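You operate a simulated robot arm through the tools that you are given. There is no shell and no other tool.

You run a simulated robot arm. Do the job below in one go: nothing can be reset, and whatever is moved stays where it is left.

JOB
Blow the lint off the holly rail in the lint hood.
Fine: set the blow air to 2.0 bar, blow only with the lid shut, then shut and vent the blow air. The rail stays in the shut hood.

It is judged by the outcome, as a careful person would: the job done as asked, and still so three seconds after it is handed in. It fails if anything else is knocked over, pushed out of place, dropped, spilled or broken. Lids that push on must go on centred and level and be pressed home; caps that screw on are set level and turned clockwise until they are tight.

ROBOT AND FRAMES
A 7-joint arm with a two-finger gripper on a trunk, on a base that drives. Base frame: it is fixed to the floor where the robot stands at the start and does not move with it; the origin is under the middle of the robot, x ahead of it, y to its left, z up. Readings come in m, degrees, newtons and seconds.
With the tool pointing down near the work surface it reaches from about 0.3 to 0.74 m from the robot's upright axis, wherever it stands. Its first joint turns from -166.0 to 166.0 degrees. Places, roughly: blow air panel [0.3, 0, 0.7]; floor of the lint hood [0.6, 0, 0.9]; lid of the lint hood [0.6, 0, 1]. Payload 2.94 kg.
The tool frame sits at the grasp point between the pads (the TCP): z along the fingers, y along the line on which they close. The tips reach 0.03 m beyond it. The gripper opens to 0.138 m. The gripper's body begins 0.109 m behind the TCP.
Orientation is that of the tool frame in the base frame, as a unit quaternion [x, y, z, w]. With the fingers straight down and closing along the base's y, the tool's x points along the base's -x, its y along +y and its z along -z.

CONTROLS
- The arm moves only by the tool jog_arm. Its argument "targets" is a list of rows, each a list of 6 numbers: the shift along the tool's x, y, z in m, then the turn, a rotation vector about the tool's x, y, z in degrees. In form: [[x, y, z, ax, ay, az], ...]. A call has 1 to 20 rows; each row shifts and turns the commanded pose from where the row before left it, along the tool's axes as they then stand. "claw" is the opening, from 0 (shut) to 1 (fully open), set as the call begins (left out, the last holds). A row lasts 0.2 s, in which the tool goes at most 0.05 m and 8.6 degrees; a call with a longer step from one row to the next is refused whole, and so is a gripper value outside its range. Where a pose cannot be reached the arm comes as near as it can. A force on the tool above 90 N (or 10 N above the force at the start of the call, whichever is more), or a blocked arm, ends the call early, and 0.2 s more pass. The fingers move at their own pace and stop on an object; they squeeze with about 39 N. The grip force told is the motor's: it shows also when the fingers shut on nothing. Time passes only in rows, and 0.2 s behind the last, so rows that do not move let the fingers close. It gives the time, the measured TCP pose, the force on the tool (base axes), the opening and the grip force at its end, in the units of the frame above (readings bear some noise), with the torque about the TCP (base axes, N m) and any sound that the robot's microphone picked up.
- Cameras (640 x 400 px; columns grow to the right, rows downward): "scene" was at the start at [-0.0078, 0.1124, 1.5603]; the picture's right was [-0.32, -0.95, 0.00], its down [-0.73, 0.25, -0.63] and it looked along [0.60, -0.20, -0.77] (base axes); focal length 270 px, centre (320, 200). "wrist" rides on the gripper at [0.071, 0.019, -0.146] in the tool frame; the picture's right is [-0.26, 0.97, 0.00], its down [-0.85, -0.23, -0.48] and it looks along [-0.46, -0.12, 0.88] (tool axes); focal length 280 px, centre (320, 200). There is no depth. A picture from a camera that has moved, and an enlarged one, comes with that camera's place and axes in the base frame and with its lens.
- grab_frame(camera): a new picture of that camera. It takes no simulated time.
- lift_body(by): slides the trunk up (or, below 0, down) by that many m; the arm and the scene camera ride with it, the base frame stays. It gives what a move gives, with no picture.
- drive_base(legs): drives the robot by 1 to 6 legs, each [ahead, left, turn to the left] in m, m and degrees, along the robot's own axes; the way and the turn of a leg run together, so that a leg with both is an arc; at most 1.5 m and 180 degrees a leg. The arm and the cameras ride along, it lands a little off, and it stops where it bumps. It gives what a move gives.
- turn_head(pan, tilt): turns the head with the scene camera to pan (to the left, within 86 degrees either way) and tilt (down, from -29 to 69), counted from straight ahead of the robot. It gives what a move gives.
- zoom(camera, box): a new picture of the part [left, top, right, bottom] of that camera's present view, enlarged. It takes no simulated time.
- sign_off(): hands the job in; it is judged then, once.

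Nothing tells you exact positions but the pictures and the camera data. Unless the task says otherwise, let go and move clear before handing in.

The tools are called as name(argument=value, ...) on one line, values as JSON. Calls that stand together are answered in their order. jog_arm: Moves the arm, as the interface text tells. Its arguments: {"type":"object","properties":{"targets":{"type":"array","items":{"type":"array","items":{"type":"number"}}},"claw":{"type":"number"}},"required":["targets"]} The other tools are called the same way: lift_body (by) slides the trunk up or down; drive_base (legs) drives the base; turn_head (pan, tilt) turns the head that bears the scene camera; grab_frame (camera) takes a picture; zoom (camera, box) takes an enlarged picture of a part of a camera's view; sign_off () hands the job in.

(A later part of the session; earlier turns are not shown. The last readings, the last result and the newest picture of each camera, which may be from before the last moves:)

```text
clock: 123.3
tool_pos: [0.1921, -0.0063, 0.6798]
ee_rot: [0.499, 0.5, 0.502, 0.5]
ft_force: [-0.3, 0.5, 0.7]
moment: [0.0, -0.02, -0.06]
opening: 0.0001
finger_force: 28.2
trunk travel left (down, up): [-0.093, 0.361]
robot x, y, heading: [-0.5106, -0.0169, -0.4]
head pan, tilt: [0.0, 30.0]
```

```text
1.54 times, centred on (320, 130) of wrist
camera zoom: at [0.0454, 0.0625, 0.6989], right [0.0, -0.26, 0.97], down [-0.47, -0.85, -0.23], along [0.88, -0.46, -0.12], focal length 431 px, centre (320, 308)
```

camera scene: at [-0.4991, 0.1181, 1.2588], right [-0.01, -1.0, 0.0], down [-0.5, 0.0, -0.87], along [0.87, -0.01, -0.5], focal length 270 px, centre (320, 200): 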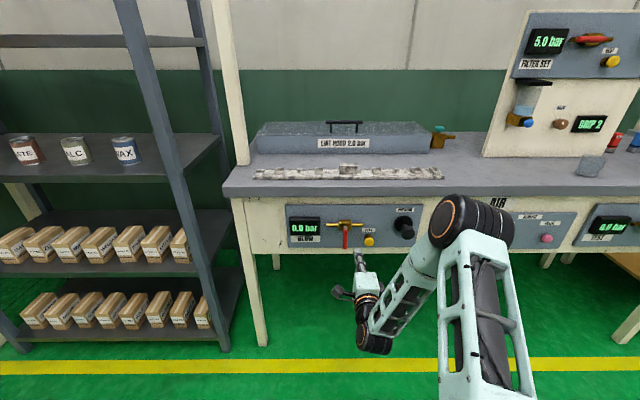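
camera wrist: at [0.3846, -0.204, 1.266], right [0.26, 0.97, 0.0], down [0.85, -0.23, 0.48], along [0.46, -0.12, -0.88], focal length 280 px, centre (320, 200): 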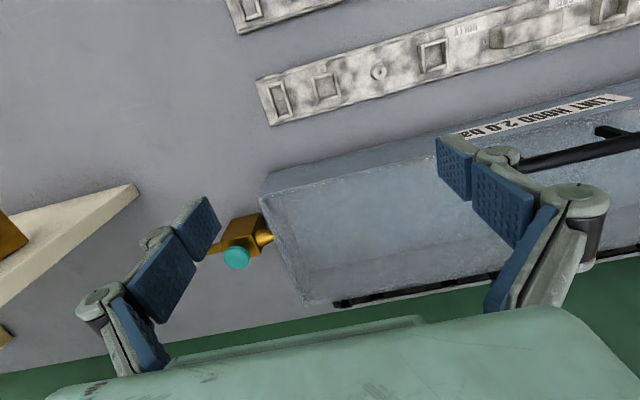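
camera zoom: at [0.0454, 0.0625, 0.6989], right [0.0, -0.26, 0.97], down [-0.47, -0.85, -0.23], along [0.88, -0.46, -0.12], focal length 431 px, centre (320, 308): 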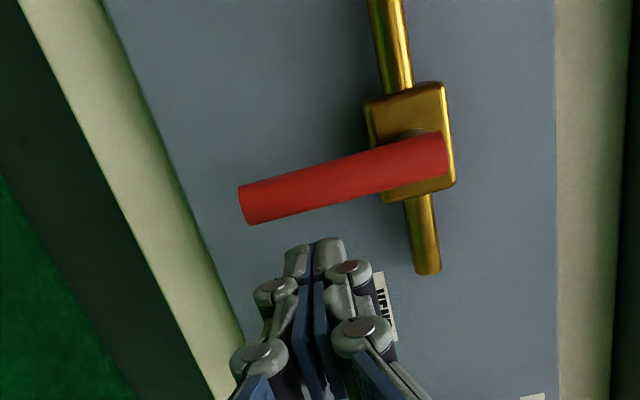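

jog_arm(targets=[[0.0123, 0, 0, 0, 0, 0], [0.0149, -0.0033, 0, 0, 0, 0], [0.0153, 0.0007, 0, 0, 0, 0], [0.0146, 0.0046, 0, 0, 0, 0], [0, 0, 0, 0, 0, 0]])

zoom(camera="scene", box=[270, 190, 430, 290])

```text
clock: 124.5
tool_pos: [0.192, 0.0488, 0.682]
ee_rot: [0.498, 0.5, 0.502, 0.5]
ft_force: [-0.1, 0.1, 0.3]
moment: [0.02, 0.01, -0.02]
opening: 0.0
finger_force: 28.4
trunk travel left (down, up): [-0.093, 0.361]
robot x, y, heading: [-0.5113, -0.0158, -0.4]
head pan, tilt: [0.0, 30.0]
```

```text
4.00 times, centred on (350, 240) of scene
camera zoom: at [-0.4991, 0.1182, 1.2588], right [-0.01, -1.0, 0.0], down [-0.5, 0.0, -0.87], along [0.87, -0.01, -0.5], focal length 1078 px, centre (200, 40)
```

zoom: 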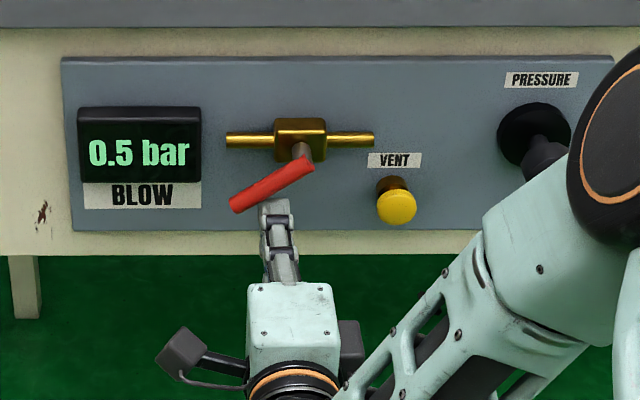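

jog_arm(targets=[[0.0148, 0.0082, 0, 0, 0, 0], [0.0103, 0.0113, 0, 0, 0, 0], [0.0071, 0.0135, 0, 0, 0, 0], [0, 0, 0, 0, 0, 0], [0, 0, 0, 0, 0, 0]])

zoom(camera="scene", box=[270, 190, 430, 290])

```text
clock: 125.7
tool_pos: [0.1918, 0.0814, 0.7111]
ee_rot: [0.5, 0.502, 0.5, 0.498]
ft_force: [-5.4, -8.5, -16.9]
moment: [0.22, 0.28, -0.2]
opening: 0.0002
finger_force: 28.5
trunk travel left (down, up): [-0.093, 0.361]
robot x, y, heading: [-0.5126, -0.0161, -0.4]
head pan, tilt: [0.0, 30.0]
```

```text
4.00 times, centred on (350, 240) of scene
camera zoom: at [-0.4975, 0.1177, 1.2587], right [-0.01, -1.0, 0.0], down [-0.5, 0.0, -0.87], along [0.87, -0.01, -0.5], focal length 1078 px, centre (200, 40)
```

zoom: 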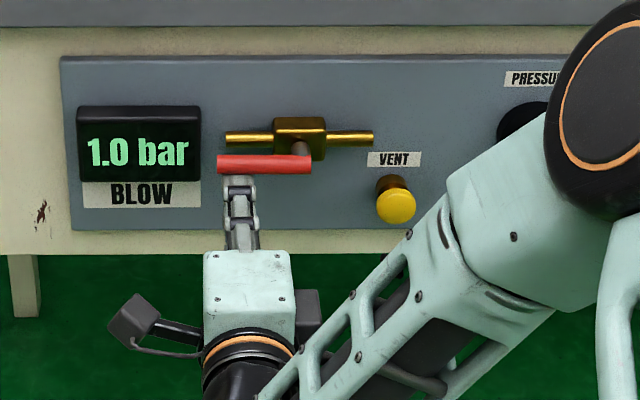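

The valve is open and reads 1.0 bar. I'll back the fingers off and check the reading settles.

jog_arm(targets=[[0, -0.012, 0, 0, 0, 0], [0, 0, -0.03, 0, 0, 0], [0, 0, -0.03, 0, 0, 0], [0, 0, 0, 0, 0, 0], [0, 0, 0, 0, 0, 0]])

zoom(camera="scene", box=[270, 190, 430, 290])

zoom(camera="wrist", box=[0, 0, 640, 400])

```text
clock: 126.9
tool_pos: [0.1305, 0.0833, 0.7035]
ee_rot: [0.498, 0.5, 0.502, 0.5]
ft_force: [-0.6, 0.7, 0.7]
moment: [-0.01, 0.0, 0.02]
opening: 0.0
finger_force: 28.6
trunk travel left (down, up): [-0.093, 0.361]
robot x, y, heading: [-0.5081, -0.0173, -0.3]
head pan, tilt: [0.0, 30.0]
```

```text
4.00 times, centred on (350, 240) of scene
camera zoom: at [-0.4991, 0.1181, 1.2588], right [-0.01, -1.0, 0.0], down [-0.5, 0.0, -0.87], along [0.87, -0.01, -0.5], focal length 1078 px, centre (200, 40)
```

zoom: 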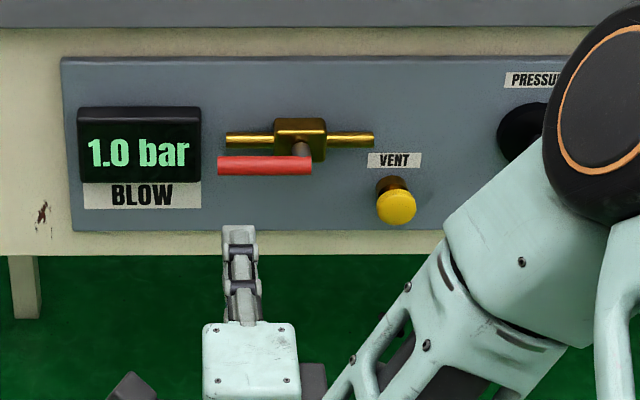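

```text
1.00 times, centred on (320, 200) of wrist (not enlarged: the box is as wide or as high as the picture)
camera zoom: at [-0.0156, 0.152, 0.7222], right [0.0, -0.26, 0.97], down [-0.47, -0.85, -0.23], along [0.88, -0.46, -0.12], focal length 280 px, centre (320, 200)
```

zoom: 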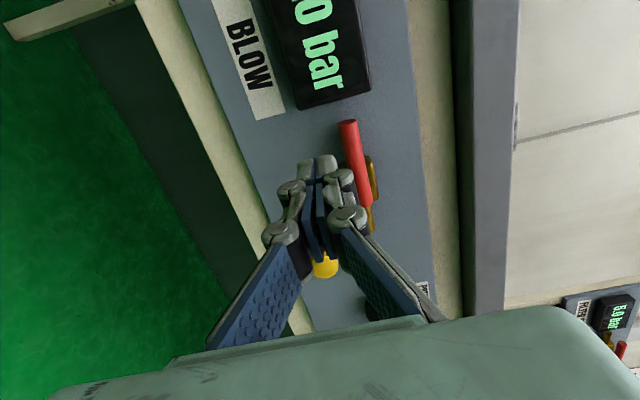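

jog_arm(targets=[[-0.04, 0, 0, 0, 0, 0], [-0.04, 0, -0.005, 0, 0, 0], [-0.04, 0, -0.005, 0, 0, 0], [-0.04, 0, 0, 0, 0, 0], [0, 0, 0, 0, 0, 0]], claw=0.5)

zoom(camera="scene", box=[270, 190, 430, 290])

zoom(camera="wrist", box=[0, 0, 640, 400])

```text
clock: 128.1
tool_pos: [0.1236, -0.0776, 0.7041]
ee_rot: [0.499, 0.5, 0.502, 0.5]
ft_force: [0.0, -0.2, 0.4]
moment: [0.01, 0.01, -0.02]
opening: 0.069
finger_force: 0.0
trunk travel left (down, up): [-0.093, 0.361]
robot x, y, heading: [-0.5095, -0.0191, -0.2]
head pan, tilt: [0.0, 30.0]
```

```text
4.00 times, centred on (350, 240) of scene
camera zoom: at [-0.4991, 0.1181, 1.2588], right [-0.01, -1.0, 0.0], down [-0.5, 0.0, -0.87], along [0.87, -0.01, -0.5], focal length 1078 px, centre (200, 40)
```

zoom: 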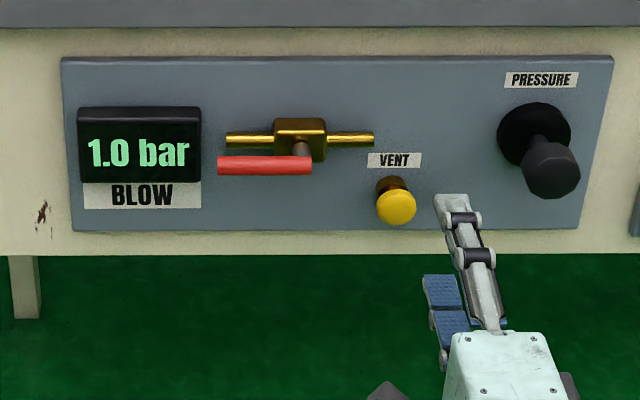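

```text
1.00 times, centred on (320, 200) of wrist (not enlarged: the box is as wide or as high as the picture)
camera zoom: at [-0.0243, -0.0084, 0.7219], right [0.0, -0.26, 0.97], down [-0.47, -0.85, -0.23], along [0.88, -0.46, -0.12], focal length 280 px, centre (320, 200)
```

zoom: 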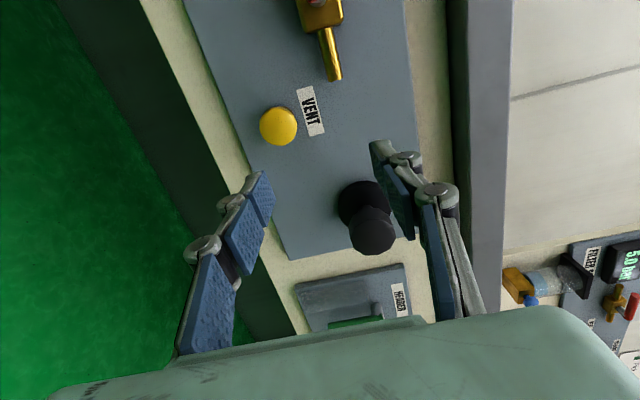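

jog_arm(targets=[[-0.035, 0.01, 0, 0, 0, 0], [-0.035, 0.01, 0, 0, 0, 0], [-0.0274, 0.007, 0, 0, 0, 0], [0, 0, 0.025, 0, 0, 0], [0, 0, 0, 0, 0, 0]])

zoom(camera="wrist", box=[0, 0, 640, 400])

zoom(camera="scene", box=[300, 180, 460, 300])

```text
clock: 129.3
tool_pos: [0.1478, -0.1753, 0.7304]
ee_rot: [0.499, 0.5, 0.501, 0.5]
ft_force: [0.5, -1.2, -1.3]
moment: [-0.01, 0.01, 0.01]
opening: 0.069
finger_force: 0.1
trunk travel left (down, up): [-0.093, 0.361]
robot x, y, heading: [-0.5087, -0.0176, -0.5]
head pan, tilt: [0.0, 30.0]
```

```text
1.00 times, centred on (320, 200) of wrist (not enlarged: the box is as wide or as high as the picture)
camera zoom: at [0.0004, -0.1056, 0.749], right [0.0, -0.26, 0.97], down [-0.47, -0.85, -0.23], along [0.88, -0.46, -0.12], focal length 280 px, centre (320, 200)
```

zoom: 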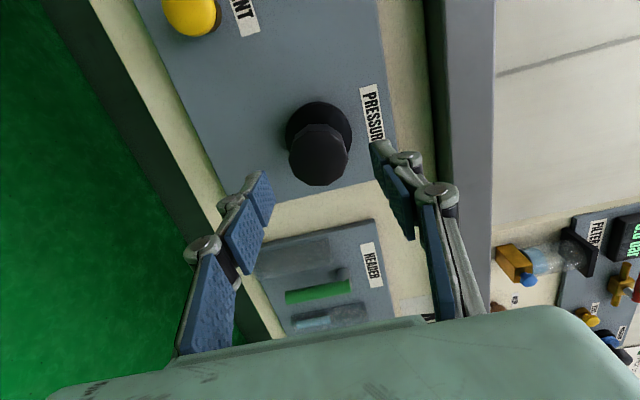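

```text
3.33 times, centred on (380, 240) of scene
camera zoom: at [-0.4991, 0.1181, 1.2588], right [-0.01, -1.0, 0.0], down [-0.5, 0.0, -0.87], along [0.87, -0.01, -0.5], focal length 898 px, centre (120, 67)
```

zoom: 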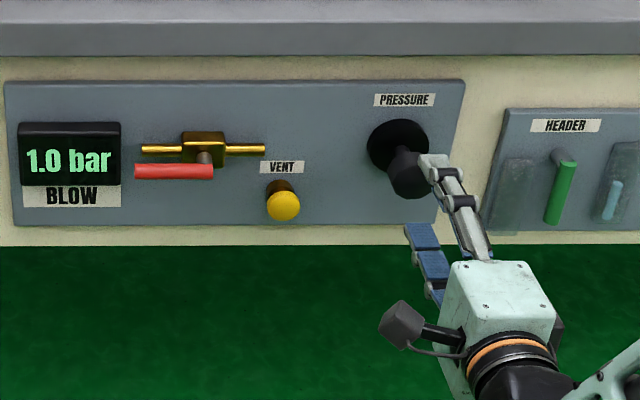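

jog_arm(targets=[[0, 0, 0.02, 0, 0, 0], [0, 0, 0.02, 0, 0, 0], [0, 0, 0.017, 0, 0, 0], [0, 0, 0, 0, 0, 0]])

jog_arm(targets=[[0, 0, 0, 0, 0, 0], [0, 0, 0, 0, 0, 0], [0, 0, 0, 0, 0, 0]], claw=0)

zoom(camera="wrist", box=[0, 0, 640, 400])

zoom(camera="scene", box=[270, 180, 430, 290])

```text
clock: 130.3
tool_pos: [0.2043, -0.1746, 0.7303]
ee_rot: [0.498, 0.5, 0.502, 0.5]
ft_force: [-0.4, 0.8, 0.5]
moment: [-0.02, -0.03, 0.0]
opening: 0.0691
finger_force: 0.1
trunk travel left (down, up): [-0.093, 0.361]
robot x, y, heading: [-0.5106, -0.0215, -0.2]
head pan, tilt: [0.0, 30.0]
```

```text
clock: 131.1
tool_pos: [0.2042, -0.1749, 0.7302]
ee_rot: [0.499, 0.5, 0.501, 0.5]
ft_force: [1.2, -0.1, -1.2]
moment: [-0.01, 0.07, -0.01]
opening: 0.0416
finger_force: 44.7
trunk travel left (down, up): [-0.093, 0.361]
robot x, y, heading: [-0.5126, -0.0192, -0.5]
head pan, tilt: [0.0, 30.0]
```

```text
1.00 times, centred on (320, 200) of wrist (not enlarged: the box is as wide or as high as the picture)
camera zoom: at [0.0572, -0.1058, 0.7487], right [0.0, -0.26, 0.97], down [-0.47, -0.85, -0.23], along [0.88, -0.46, -0.12], focal length 280 px, centre (320, 200)
```

zoom: 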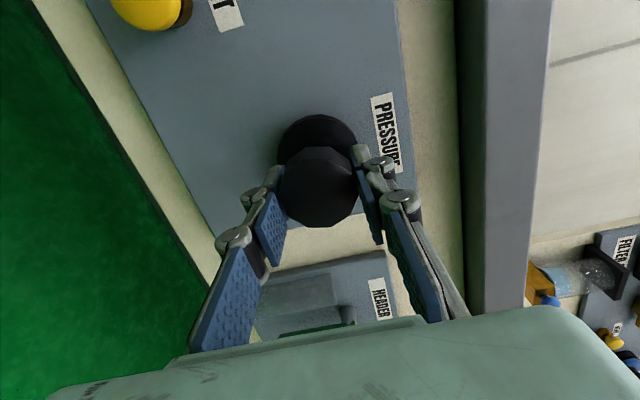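

```text
3.64 times, centred on (350, 235) of scene
camera zoom: at [-0.4989, 0.1181, 1.2588], right [-0.01, -1.0, 0.0], down [-0.5, 0.0, -0.87], along [0.87, -0.01, -0.5], focal length 980 px, centre (211, 73)
```

zoom: 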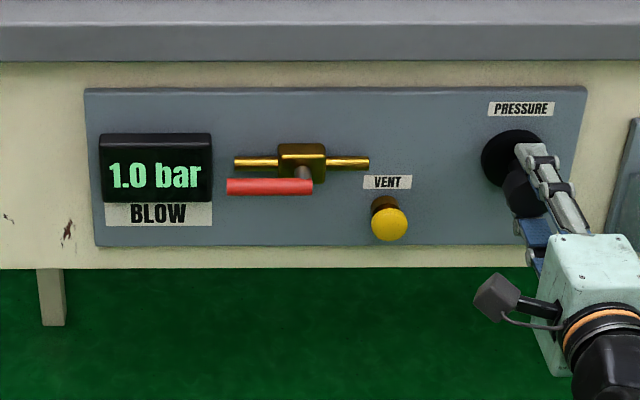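

jog_arm(targets=[[0, 0, 0, 0, 0, 8], [0, 0, 0, 0, 0, 8], [0, 0, 0, 0, 0, 0]])

zoom(camera="scene", box=[270, 180, 430, 290])

```text
clock: 131.9
tool_pos: [0.2048, -0.1756, 0.73]
ee_rot: [0.564, 0.426, 0.565, 0.425]
ft_force: [-4.1, 0.5, -3.3]
moment: [0.06, 0.06, 0.03]
opening: 0.0414
finger_force: 45.2
trunk travel left (down, up): [-0.093, 0.361]
robot x, y, heading: [-0.5095, -0.0213, -0.3]
head pan, tilt: [0.0, 30.0]
```

```text
3.64 times, centred on (350, 235) of scene
camera zoom: at [-0.4989, 0.1181, 1.2588], right [-0.01, -1.0, 0.0], down [-0.5, 0.0, -0.87], along [0.87, -0.01, -0.5], focal length 980 px, centre (211, 73)
```

zoom: 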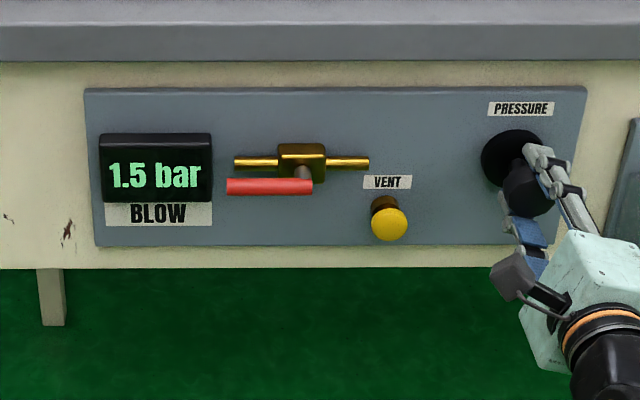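

Clockwise raises it: 16° gave +0.5 bar. Another 16° or so should reach 2.0.

jog_arm(targets=[[0, 0, 0, 0, 0, 8], [0, 0, 0, 0, 0, 6], [0, 0, 0, 0, 0, 0]])

zoom(camera="scene", box=[270, 180, 430, 290])

```text
clock: 132.7
tool_pos: [0.2041, -0.1758, 0.7288]
ee_rot: [0.612, 0.354, 0.613, 0.351]
ft_force: [-11.1, 1.6, -10.3]
moment: [-0.05, -0.07, 0.03]
opening: 0.0414
finger_force: 45.0
trunk travel left (down, up): [-0.093, 0.361]
robot x, y, heading: [-0.5142, -0.0155, -0.3]
head pan, tilt: [0.0, 30.0]
```

```text
3.64 times, centred on (350, 235) of scene
camera zoom: at [-0.4987, 0.118, 1.2588], right [-0.01, -1.0, 0.0], down [-0.5, 0.0, -0.87], along [0.87, -0.01, -0.5], focal length 980 px, centre (211, 73)
```

zoom: 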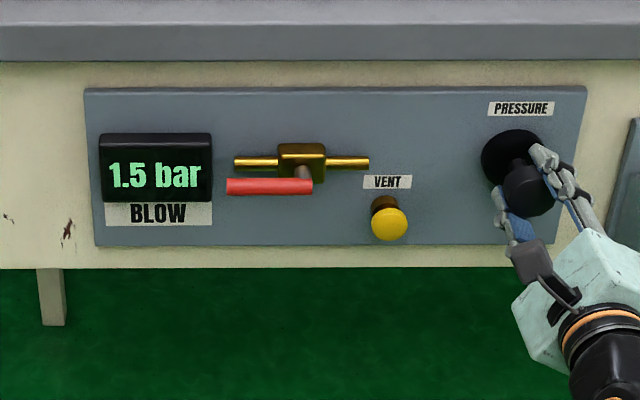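

jog_arm(targets=[[0, 0, 0, 0, 0, 8], [0, 0, 0, 0, 0, 0]])

zoom(camera="scene", box=[270, 180, 430, 290])

zoom(camera="wrist", box=[160, 60, 480, 260])

```text
clock: 133.3
tool_pos: [0.205, -0.1745, 0.7282]
ee_rot: [0.635, 0.311, 0.636, 0.308]
ft_force: [-15.5, 3.0, -16.3]
moment: [-0.05, -0.18, 0.17]
opening: 0.0413
finger_force: 44.8
trunk travel left (down, up): [-0.093, 0.361]
robot x, y, heading: [-0.5089, -0.0176, -0.1]
head pan, tilt: [0.0, 30.0]
```

```text
3.64 times, centred on (350, 235) of scene
camera zoom: at [-0.4985, 0.118, 1.2587], right [-0.01, -1.0, 0.0], down [-0.5, 0.0, -0.87], along [0.87, -0.01, -0.5], focal length 980 px, centre (211, 73)
```

zoom: 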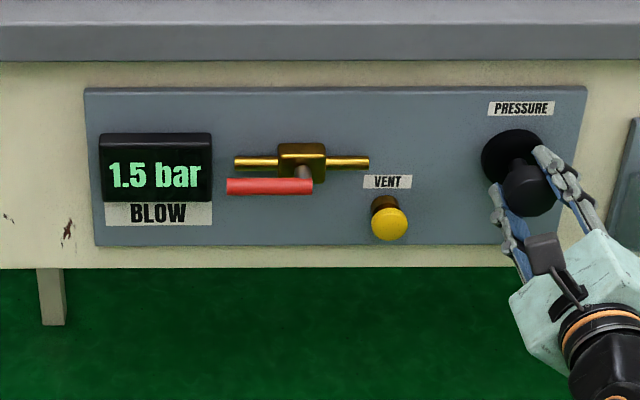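

```text
2.00 times, centred on (320, 160) of wrist
camera zoom: at [0.0575, -0.1323, 0.787], right [0.01, -0.8, 0.6], down [-0.47, -0.53, -0.7], along [0.88, -0.28, -0.38], focal length 561 px, centre (320, 280)
```

zoom: 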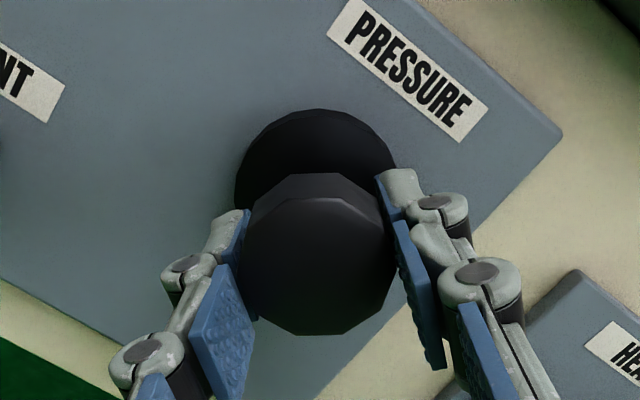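

jog_arm(targets=[[0, 0, 0, 0, 0, 8], [0, 0, 0, 0, 0, 0]])

zoom(camera="scene", box=[270, 180, 430, 290])

zoom(camera="wrist", box=[160, 60, 480, 260])

```text
clock: 133.9
tool_pos: [0.2046, -0.1749, 0.7265]
ee_rot: [0.656, 0.266, 0.656, 0.263]
ft_force: [-16.7, 6.1, -19.5]
moment: [-0.03, -0.38, 0.05]
opening: 0.0415
finger_force: 44.6
trunk travel left (down, up): [-0.093, 0.361]
robot x, y, heading: [-0.5085, -0.0173, -0.6]
head pan, tilt: [0.0, 30.0]
```

```text
3.64 times, centred on (350, 235) of scene
camera zoom: at [-0.4982, 0.1181, 1.2587], right [-0.01, -1.0, 0.0], down [-0.5, 0.0, -0.87], along [0.87, -0.01, -0.5], focal length 980 px, centre (211, 73)
```

zoom: 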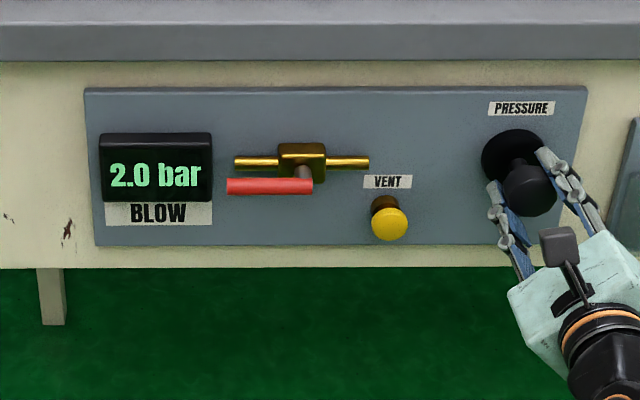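

```text
2.00 times, centred on (320, 160) of wrist
camera zoom: at [0.0578, -0.1406, 0.7925], right [0.01, -0.88, 0.48], down [-0.48, -0.43, -0.77], along [0.88, -0.22, -0.42], focal length 561 px, centre (320, 280)
```

zoom: 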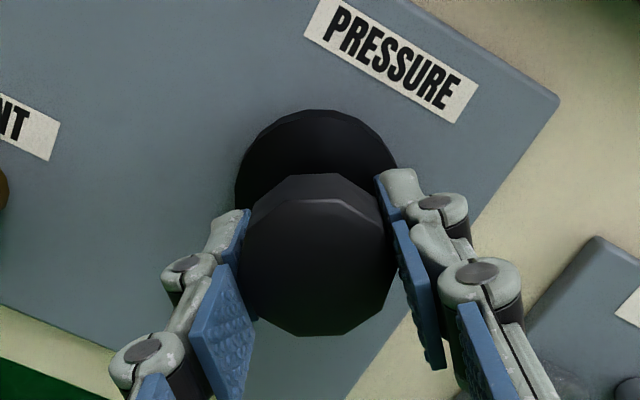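

2.0 bar shown, but the knob steps every 30° and I'm just past the switch point (~45°). I'll turn to the middle of the 2.0 step (~60°) so that it stays.

jog_arm(targets=[[0, 0, 0, 0, 0, 7], [0, 0, 0, 0, 0, 7], [0, 0, 0, 0, 0, 0]])

zoom(camera="scene", box=[270, 180, 430, 290])

```text
clock: 134.7
tool_pos: [0.2042, -0.1731, 0.7276]
ee_rot: [0.684, 0.185, 0.683, 0.18]
ft_force: [-11.2, 10.7, -21.6]
moment: [-0.07, -0.6, -0.05]
opening: 0.0413
finger_force: 45.5
trunk travel left (down, up): [-0.093, 0.361]
robot x, y, heading: [-0.5137, -0.0198, -0.6]
head pan, tilt: [0.0, 30.0]
```

```text
3.64 times, centred on (350, 235) of scene
camera zoom: at [-0.4977, 0.1184, 1.2587], right [-0.01, -1.0, 0.0], down [-0.5, 0.0, -0.87], along [0.87, -0.01, -0.5], focal length 980 px, centre (211, 73)
```

zoom: 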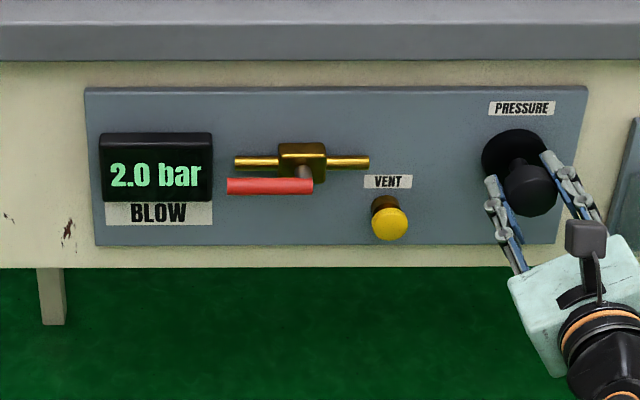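

jog_arm(targets=[[0, 0, 0, 0, 0, 0], [0, 0, 0, 0, 0, 0], [0, 0, 0, 0, 0, 0]], claw=0.5)

jog_arm(targets=[[0, 0, -0.025, 0, 0, 0], [0, 0, -0.03, 0, 0, 0], [0, 0, -0.03, 0, 0, 0], [0, 0, 0, 0, 0, 0]])

zoom(camera="scene", box=[270, 180, 430, 290])

```text
clock: 135.5
tool_pos: [0.2053, -0.1754, 0.731]
ee_rot: [0.681, 0.184, 0.685, 0.183]
ft_force: [-0.6, -0.4, -0.7]
moment: [-0.04, 0.0, 0.0]
opening: 0.069
finger_force: 0.0
trunk travel left (down, up): [-0.093, 0.361]
robot x, y, heading: [-0.5111, -0.0154, -0.2]
head pan, tilt: [0.0, 30.0]
```

```text
clock: 136.5
tool_pos: [0.1197, -0.176, 0.7309]
ee_rot: [0.681, 0.184, 0.685, 0.182]
ft_force: [0.4, -0.1, 0.1]
moment: [0.01, 0.03, 0.01]
opening: 0.0688
finger_force: 0.0
trunk travel left (down, up): [-0.093, 0.361]
robot x, y, heading: [-0.5075, -0.0172, -0.1]
head pan, tilt: [0.0, 30.0]
```

```text
3.64 times, centred on (350, 235) of scene
camera zoom: at [-0.4991, 0.1182, 1.2588], right [-0.01, -1.0, 0.0], down [-0.5, 0.0, -0.87], along [0.87, -0.01, -0.5], focal length 980 px, centre (211, 73)
```

zoom: 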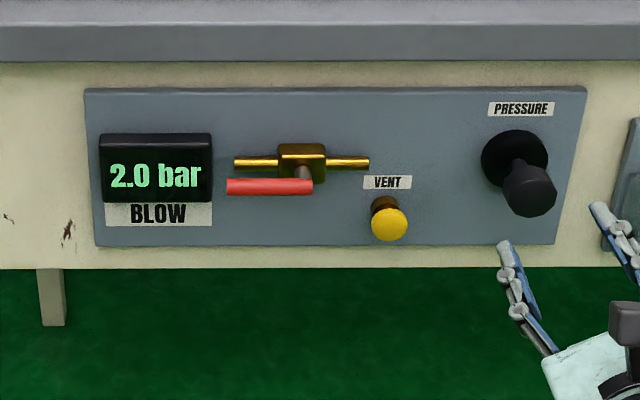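

Pressure is set at 2.0 bar with the lid shut. Next: raise the trunk, return the tool to vertical and go to the teal blow button.

lift_body(by=0.36)

jog_arm(targets=[[0, 0, 0, 0, 0, -7.5], [0, 0, 0, 0, 0, -7.5], [0, 0, 0, 0, 0, -7.5], [0, 0, 0, 0, 0, -7.5], [0, 0, 0, 0, 0, -7.5], [0, 0, 0, 0, 0, -7.5], [0, 0, 0, 0, 0, -7.5], [0, 0, 0, 0, 0, -7.5], [0, 0, 0, 0, 0, 0]], claw=0)

jog_arm(targets=[[0, 0, 0, 8.2, 0, 0], [0, 0, 0, 8.2, 0, 0], [0, 0, 0, 8.2, 0, 0], [0, 0, 0, 8.2, 0, 0], [0, 0, 0, 8.2, 0, 0], [0, 0, 0, 8.2, 0, 0], [0, 0, 0, 8.2, 0, 0], [0, 0, 0, 8.2, 0, 0], [0, 0, 0, 8.2, 0, 0], [0, 0, 0, 8.2, 0, 0], [0, 0, 0, 8.0, 0, 0], [0, 0, 0, 0, 0, 0]])

grab_frame(camera="scene")

```text
clock: 140.0
tool_pos: [0.1198, -0.175, 1.0909]
ee_rot: [0.682, 0.184, 0.684, 0.182]
ft_force: [-0.7, -0.5, 0.1]
moment: [0.02, 0.01, -0.05]
opening: 0.069
finger_force: 0.2
trunk travel left (down, up): [-0.453, 0.001]
robot x, y, heading: [-0.5098, -0.0203, -0.6]
head pan, tilt: [0.0, 30.0]
```

```text
clock: 142.0
tool_pos: [0.1184, -0.1763, 1.0905]
ee_rot: [0.498, 0.501, 0.501, 0.5]
ft_force: [-0.4, -0.2, 0.6]
moment: [-0.02, 0.02, -0.03]
opening: 0.0002
finger_force: 28.6
trunk travel left (down, up): [-0.453, 0.001]
robot x, y, heading: [-0.5124, -0.0214, -0.5]
head pan, tilt: [0.0, 30.0]
```

```text
clock: 144.6
tool_pos: [0.1212, -0.1757, 1.0911]
ee_rot: [0.706, 0.708, 0.0, 0.001]
ft_force: [-0.2, 0.8, 0.8]
moment: [0.0, 0.0, -0.02]
opening: 0.0002
finger_force: 27.9
trunk travel left (down, up): [-0.453, 0.001]
robot x, y, heading: [-0.5124, -0.021, -0.6]
head pan, tilt: [0.0, 30.0]
```

```text
taken
camera scene: at [-0.4995, 0.1181, 1.6189], right [-0.01, -1.0, 0.0], down [-0.5, 0.0, -0.87], along [0.87, -0.01, -0.5], focal length 270 px, centre (320, 200)
```

scene: 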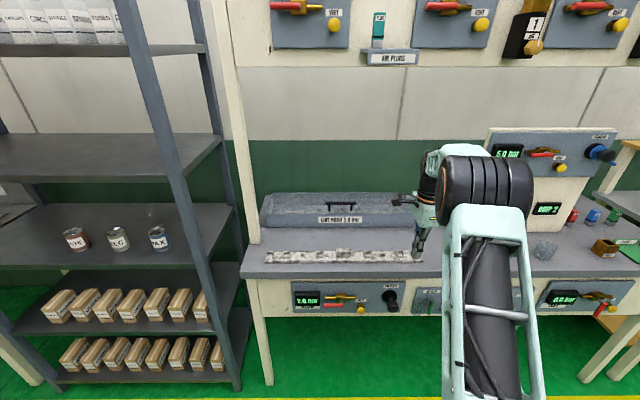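

jog_arm(targets=[[0.03, -0.035, 0, 0, 0, 0], [0.03, -0.035, 0, 0, 0, 0], [0.03, -0.035, 0, 0, 0, 0], [0.03, -0.035, 0, 0, 0, 0], [0, 0, 0, 0, 0, 0]])

drive_base(legs=[[0.2, -0.32, 0]])

turn_head(pan=10, tilt=40)

grab_frame(camera="scene")

```text
clock: 145.8
tool_pos: [-0.0211, -0.0553, 1.088]
ee_rot: [0.706, 0.708, 0.002, 0.001]
ft_force: [-0.2, 0.5, 0.4]
moment: [0.0, -0.05, -0.02]
opening: 0.0001
finger_force: 28.2
trunk travel left (down, up): [-0.453, 0.001]
robot x, y, heading: [-0.5094, -0.02, -0.4]
head pan, tilt: [0.0, 30.0]
```

```text
clock: 149.2
tool_pos: [0.1749, -0.3757, 1.0894]
ee_rot: [0.704, 0.71, 0.002, 0.001]
ft_force: [-0.8, -0.5, 0.2]
moment: [-0.01, 0.02, 0.0]
opening: 0.0004
finger_force: 28.5
trunk travel left (down, up): [-0.453, 0.001]
robot x, y, heading: [-0.3099, -0.3385, -0.2]
head pan, tilt: [0.0, 30.0]
```

```text
clock: 149.9
tool_pos: [0.1751, -0.3752, 1.0888]
ee_rot: [0.704, 0.71, 0.001, 0.001]
ft_force: [-0.2, -0.5, 0.3]
moment: [0.01, -0.01, 0.01]
opening: 0.0005
finger_force: 28.6
trunk travel left (down, up): [-0.453, 0.001]
robot x, y, heading: [-0.3129, -0.34, -0.2]
head pan, tilt: [10.0, 40.0]
```

```text
taken
camera scene: at [-0.3097, -0.189, 1.6035], right [0.17, -0.99, 0.0], down [-0.63, -0.11, -0.77], along [0.76, 0.13, -0.64], focal length 270 px, centre (320, 200)
```

scene: 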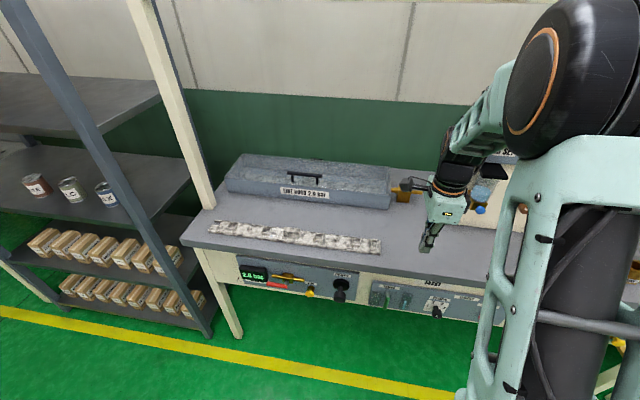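

drive_base(legs=[[0.24, 0, 0]])

zoom(camera="wrist", box=[0, 0, 640, 400])

grab_frame(camera="scene")

```text
clock: 151.7
tool_pos: [0.4154, -0.3779, 1.0891]
ee_rot: [0.705, 0.709, 0.001, 0.001]
ft_force: [0.8, 0.2, -0.7]
moment: [0.0, 0.02, 0.0]
opening: 0.0
finger_force: 28.9
trunk travel left (down, up): [-0.453, 0.001]
robot x, y, heading: [-0.0746, -0.34, -0.4]
head pan, tilt: [10.0, 40.0]
```

```text
1.00 times, centred on (320, 200) of wrist (not enlarged: the box is as wide or as high as the picture)
camera zoom: at [0.4321, -0.3064, 1.2347], right [0.97, -0.26, 0.0], down [-0.23, -0.85, 0.48], along [-0.12, -0.46, -0.88], focal length 280 px, centre (320, 200)
```

zoom: 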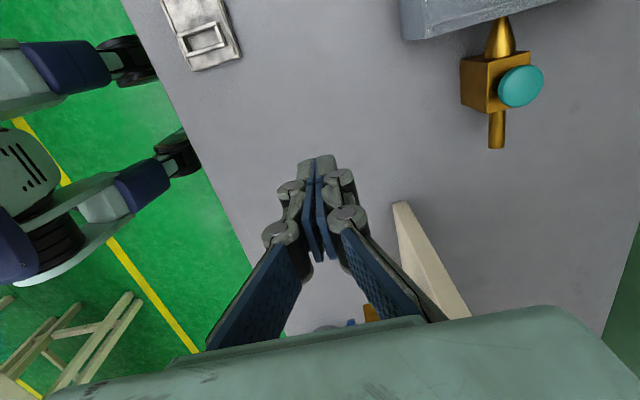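

```text
taken
camera scene: at [-0.0694, -0.1897, 1.6035], right [0.17, -0.99, 0.0], down [-0.63, -0.11, -0.77], along [0.75, 0.13, -0.64], focal length 270 px, centre (320, 200)
```

scene: 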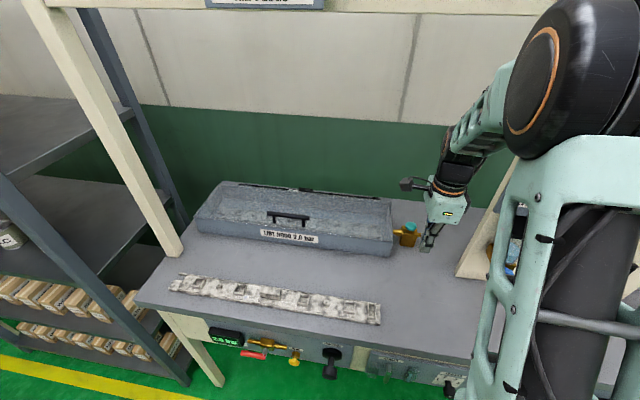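

The button is at about (0.597, −0.381), top near z 0.965. I'll move above it.

jog_arm(targets=[[0, 0.04, 0, 0, 0, 0], [0, 0.045, 0, 0, 0, 0], [0, 0.045, 0, 0, 0, 0], [-0.003, 0.045, 0, 0, 0, 0], [0, 0.006, 0.02, 0, 0, 0], [0, 0, 0, 0, 0, 0]])

zoom(camera="wrist", box=[0, 0, 640, 400])

zoom(camera="scene", box=[340, 160, 500, 280])

```text
clock: 153.1
tool_pos: [0.5957, -0.3789, 1.0707]
ee_rot: [0.706, 0.709, 0.0, 0.002]
ft_force: [-0.6, 0.0, -1.0]
moment: [0.0, -0.01, -0.01]
opening: 0.0001
finger_force: 28.4
trunk travel left (down, up): [-0.453, 0.001]
robot x, y, heading: [-0.0756, -0.3415, -0.2]
head pan, tilt: [10.0, 40.0]
```

```text
1.00 times, centred on (320, 200) of wrist (not enlarged: the box is as wide or as high as the picture)
camera zoom: at [0.6123, -0.3087, 1.2156], right [0.97, -0.26, 0.0], down [-0.23, -0.85, 0.48], along [-0.12, -0.46, -0.88], focal length 280 px, centre (320, 200)
```

zoom: 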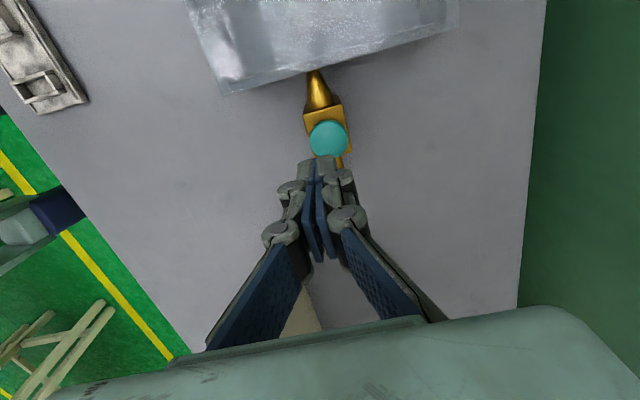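

```text
3.33 times, centred on (420, 220) of scene
camera zoom: at [-0.0701, -0.1897, 1.6035], right [0.17, -0.99, 0.0], down [-0.63, -0.11, -0.77], along [0.75, 0.13, -0.64], focal length 898 px, centre (-13, 133)
```

zoom: 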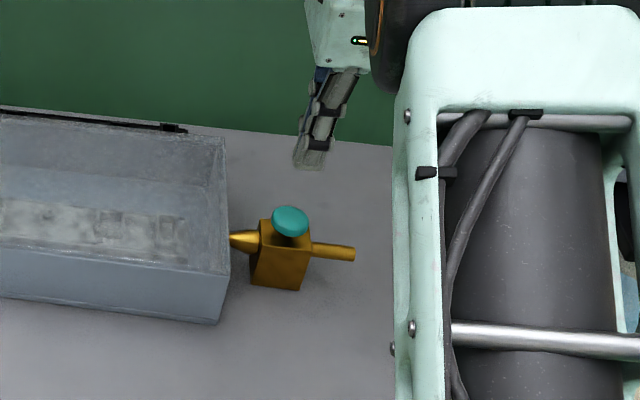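

jog_arm(targets=[[0, 0.007, 0.03, 0, 0, 0], [0, 0, 0.03, 0, 0, 0], [0, 0, 0, 0, 0, 0]])

zoom(camera="wrist", box=[160, 60, 480, 260])

zoom(camera="scene", box=[340, 160, 500, 280])

```text
clock: 153.9
tool_pos: [0.6012, -0.3781, 1.0111]
ee_rot: [0.705, 0.71, 0.001, 0.001]
ft_force: [0.3, 0.4, 0.3]
moment: [0.0, -0.03, 0.0]
opening: 0.0
finger_force: 28.7
trunk travel left (down, up): [-0.453, 0.001]
robot x, y, heading: [-0.0726, -0.3411, -0.1]
head pan, tilt: [10.0, 40.0]
```

```text
2.00 times, centred on (320, 160) of wrist
camera zoom: at [0.6187, -0.3077, 1.1555], right [0.97, -0.26, 0.0], down [-0.23, -0.85, 0.48], along [-0.12, -0.46, -0.88], focal length 561 px, centre (320, 280)
```

zoom: 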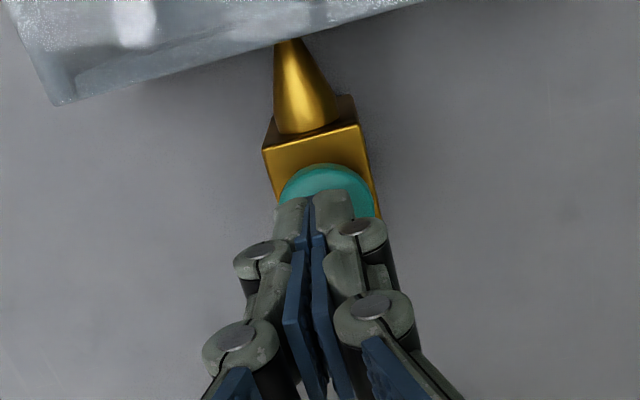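

```text
3.33 times, centred on (420, 220) of scene
camera zoom: at [-0.0702, -0.1897, 1.6035], right [0.17, -0.99, 0.0], down [-0.63, -0.11, -0.77], along [0.75, 0.13, -0.64], focal length 898 px, centre (-13, 133)
```

zoom: 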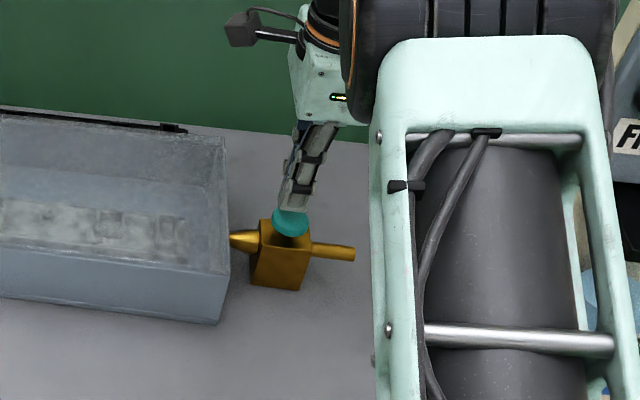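

jog_arm(targets=[[0.002, 0, 0.006, 0, 0, 0], [0, 0, 0.006, 0, 0, 0], [0, 0, 0.004, 0, 0, 0], [0, 0, 0, 0, 0, 0]])

```text
clock: 154.9
tool_pos: [0.6027, -0.3766, 0.9936]
ee_rot: [0.704, 0.71, 0.001, 0.001]
ft_force: [-0.4, -0.2, 0.2]
moment: [0.01, -0.01, -0.02]
opening: 0.0001
finger_force: 28.6
trunk travel left (down, up): [-0.453, 0.001]
robot x, y, heading: [-0.0754, -0.3406, -0.1]
head pan, tilt: [10.0, 40.0]
```

jog_arm(targets=[[0, 0, 0.003, 0, 0, 0], [0, 0, 0.003, 0, 0, 0], [0, 0, 0, 0, 0, 0]])

zoom(camera="scene", box=[340, 160, 500, 280])

```text
clock: 155.7
tool_pos: [0.6024, -0.3763, 0.9876]
ee_rot: [0.704, 0.71, 0.0, 0.001]
ft_force: [1.5, 0.0, 3.2]
moment: [-0.03, -0.04, -0.03]
opening: 0.0059
finger_force: 28.1
trunk travel left (down, up): [-0.453, 0.001]
robot x, y, heading: [-0.0774, -0.3451, -0.2]
head pan, tilt: [10.0, 40.0]
heard: click
```

```text
3.33 times, centred on (420, 220) of scene
camera zoom: at [-0.0704, -0.1897, 1.6035], right [0.17, -0.99, 0.0], down [-0.63, -0.11, -0.77], along [0.76, 0.13, -0.64], focal length 898 px, centre (-13, 133)
```

zoom: 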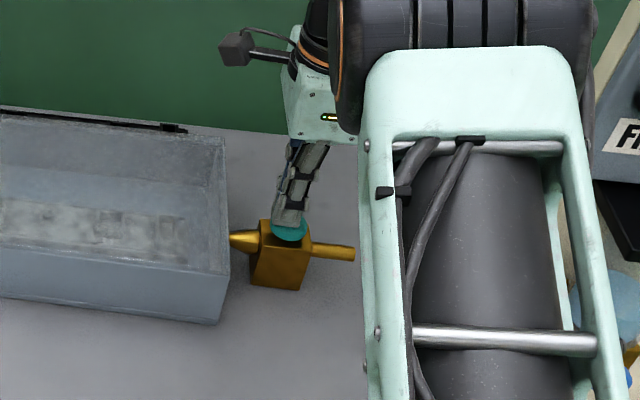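

A click; I'll press slightly deeper, hold, and watch the rail through the lid.

jog_arm(targets=[[0, 0, 0.002, 0, 0, 0], [0, 0, 0, 0, 0, 0], [0, 0, 0, 0, 0, 0], [0, 0, 0, 0, 0, 0], [0, 0, 0, 0, 0, 0], [0, 0, 0, 0, 0, 0], [0, 0, 0, 0, 0, 0], [0, 0, 0, 0, 0, 0]])

grab_frame(camera="scene")

zoom(camera="scene", box=[190, 160, 410, 280])

zoom(camera="scene", box=[180, 300, 340, 390])

```text
clock: 157.5
tool_pos: [0.6032, -0.377, 0.987]
ee_rot: [0.705, 0.709, 0.002, 0.003]
ft_force: [5.7, -0.7, 15.7]
moment: [-0.12, -0.14, 0.06]
opening: 0.0062
finger_force: 28.9
trunk travel left (down, up): [-0.453, 0.001]
robot x, y, heading: [-0.0714, -0.3442, -0.3]
head pan, tilt: [10.0, 40.0]
```

```text
taken
camera scene: at [-0.0716, -0.1896, 1.6035], right [0.17, -0.99, 0.0], down [-0.63, -0.11, -0.77], along [0.76, 0.13, -0.64], focal length 270 px, centre (320, 200)
```

scene: 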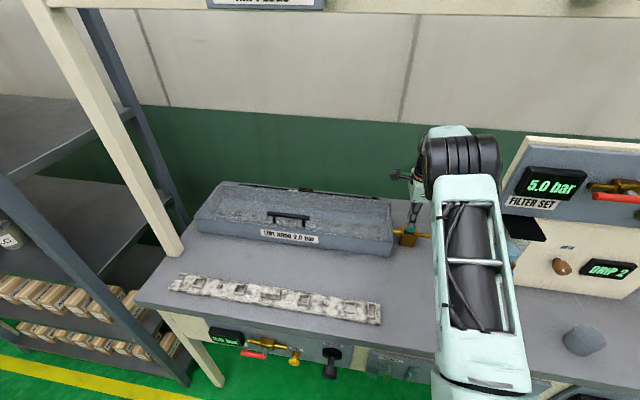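

```text
2.91 times, centred on (300, 220) of scene
camera zoom: at [-0.0716, -0.1896, 1.6035], right [0.17, -0.99, 0.0], down [-0.63, -0.11, -0.77], along [0.76, 0.13, -0.64], focal length 784 px, centre (378, 142)
```

zoom: 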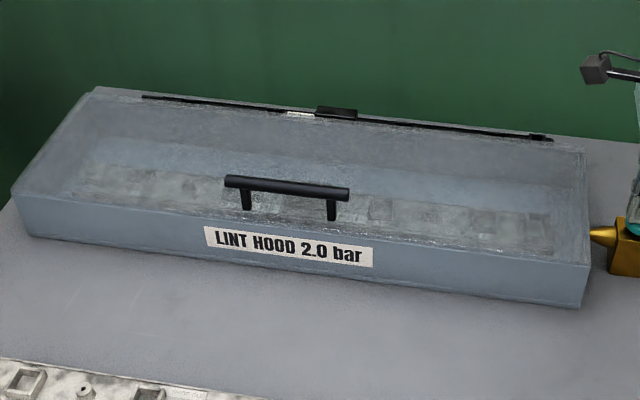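

```text
4.00 times, centred on (260, 345) of scene
camera zoom: at [-0.0716, -0.1896, 1.6035], right [0.17, -0.99, 0.0], down [-0.63, -0.11, -0.77], along [0.76, 0.13, -0.64], focal length 1078 px, centre (560, -380)
```

zoom: 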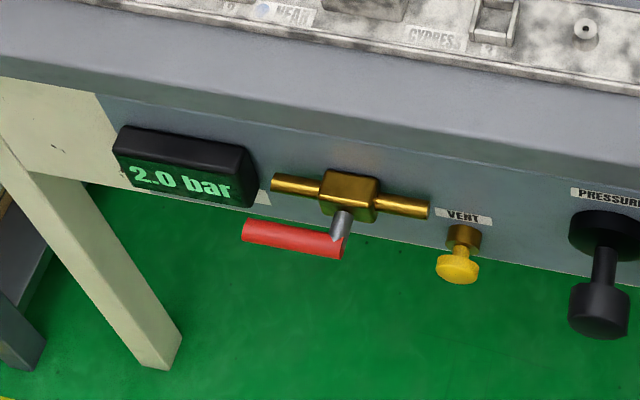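

The rail is looking darker (lint coming off). I'll keep holding for a few more seconds.

jog_arm(targets=[[0, 0, 0.001, 0, 0, 0], [0, 0, 0, 0, 0, 0], [0, 0, 0, 0, 0, 0], [0, 0, 0, 0, 0, 0], [0, 0, 0, 0, 0, 0], [0, 0, 0, 0, 0, 0], [0, 0, 0, 0, 0, 0], [0, 0, 0, 0, 0, 0], [0, 0, 0, 0, 0, 0], [0, 0, 0, 0, 0, 0], [0, 0, 0, 0, 0, 0], [0, 0, 0, 0, 0, 0], [0, 0, 0, 0, 0, 0], [0, 0, 0, 0, 0, 0], [0, 0, 0, 0, 0, 0]])

zoom(camera="scene", box=[190, 160, 410, 280])

zoom(camera="scene", box=[300, 190, 400, 260])

```text
clock: 160.7
tool_pos: [0.6016, -0.3756, 0.9868]
ee_rot: [0.705, 0.709, 0.002, 0.002]
ft_force: [7.6, -0.4, 21.0]
moment: [-0.12, -0.23, 0.06]
opening: 0.0059
finger_force: 28.9
trunk travel left (down, up): [-0.453, 0.001]
robot x, y, heading: [-0.0754, -0.3406, -0.2]
head pan, tilt: [10.0, 40.0]
```

```text
2.91 times, centred on (300, 220) of scene
camera zoom: at [-0.072, -0.1895, 1.6035], right [0.17, -0.99, 0.0], down [-0.63, -0.11, -0.77], along [0.76, 0.13, -0.64], focal length 784 px, centre (378, 142)
```

zoom: 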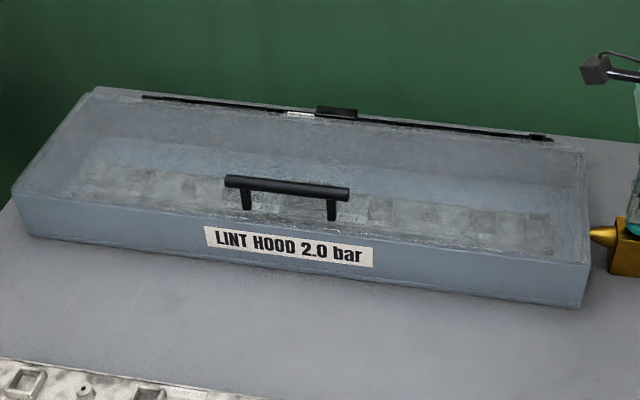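

```text
5.71 times, centred on (350, 225) of scene
camera zoom: at [-0.072, -0.1895, 1.6035], right [0.17, -0.99, 0.0], down [-0.63, -0.11, -0.77], along [0.76, 0.13, -0.64], focal length 1540 px, centre (149, 57)
```

zoom: 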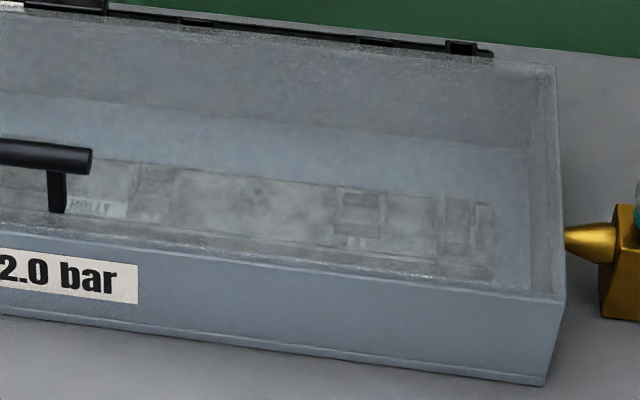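

jog_arm(targets=[[0, 0, 0, 0, 0, 0], [0, 0, 0, 0, 0, 0], [0, 0, 0, 0, 0, 0], [0, 0, 0, 0, 0, 0], [0, 0, 0, 0, 0, 0], [0, 0, 0, 0, 0, 0], [0, 0, 0, 0, 0, 0], [0, 0, 0, 0, 0, 0], [0, 0, 0, 0, 0, 0], [0, 0, 0, 0, 0, 0], [0, 0, 0, 0, 0, 0], [0, 0, 0, 0, 0, 0], [0, 0, 0, 0, 0, 0], [0, 0, 0, 0, 0, 0], [0, 0, 0, 0, 0, 0], [0, 0, 0, 0, 0, 0], [0, 0, 0, 0, 0, 0], [0, 0, 0, 0, 0, 0], [0, 0, 0, 0, 0, 0], [0, 0, 0, 0, 0, 0]])

zoom(camera="scene", box=[300, 190, 400, 260])

zoom(camera="scene", box=[180, 300, 340, 390])

```text
clock: 164.9
tool_pos: [0.6018, -0.3769, 0.9868]
ee_rot: [0.704, 0.71, 0.003, 0.002]
ft_force: [7.2, 0.3, 21.9]
moment: [-0.14, -0.22, 0.03]
opening: 0.0059
finger_force: 28.4
trunk travel left (down, up): [-0.453, 0.001]
robot x, y, heading: [-0.074, -0.3381, -0.3]
head pan, tilt: [10.0, 40.0]
```

```text
5.71 times, centred on (350, 225) of scene
camera zoom: at [-0.0723, -0.1895, 1.6035], right [0.17, -0.99, 0.0], down [-0.63, -0.11, -0.77], along [0.76, 0.13, -0.64], focal length 1540 px, centre (149, 57)
```

zoom: 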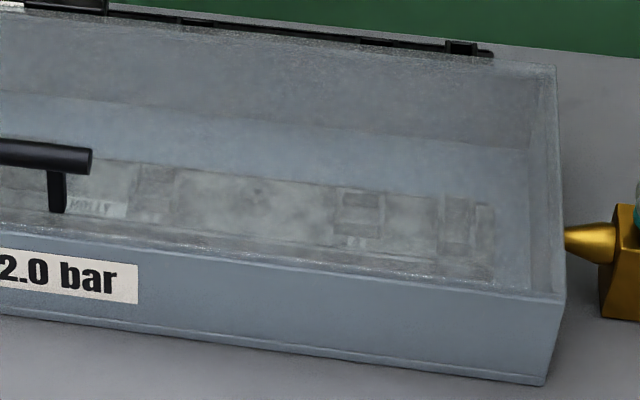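

```text
4.00 times, centred on (260, 345) of scene
camera zoom: at [-0.0723, -0.1895, 1.6035], right [0.17, -0.99, 0.0], down [-0.63, -0.11, -0.77], along [0.76, 0.13, -0.64], focal length 1078 px, centre (560, -380)
```

zoom: 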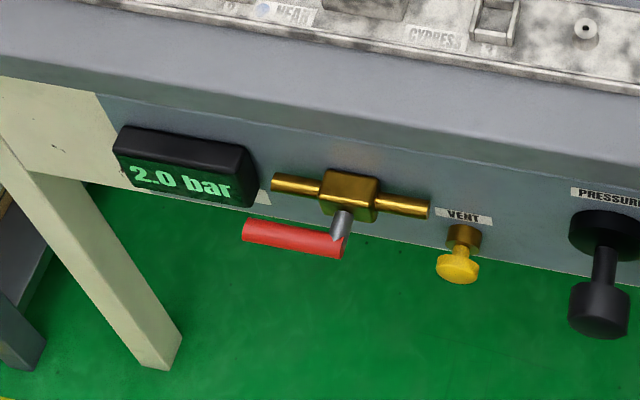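

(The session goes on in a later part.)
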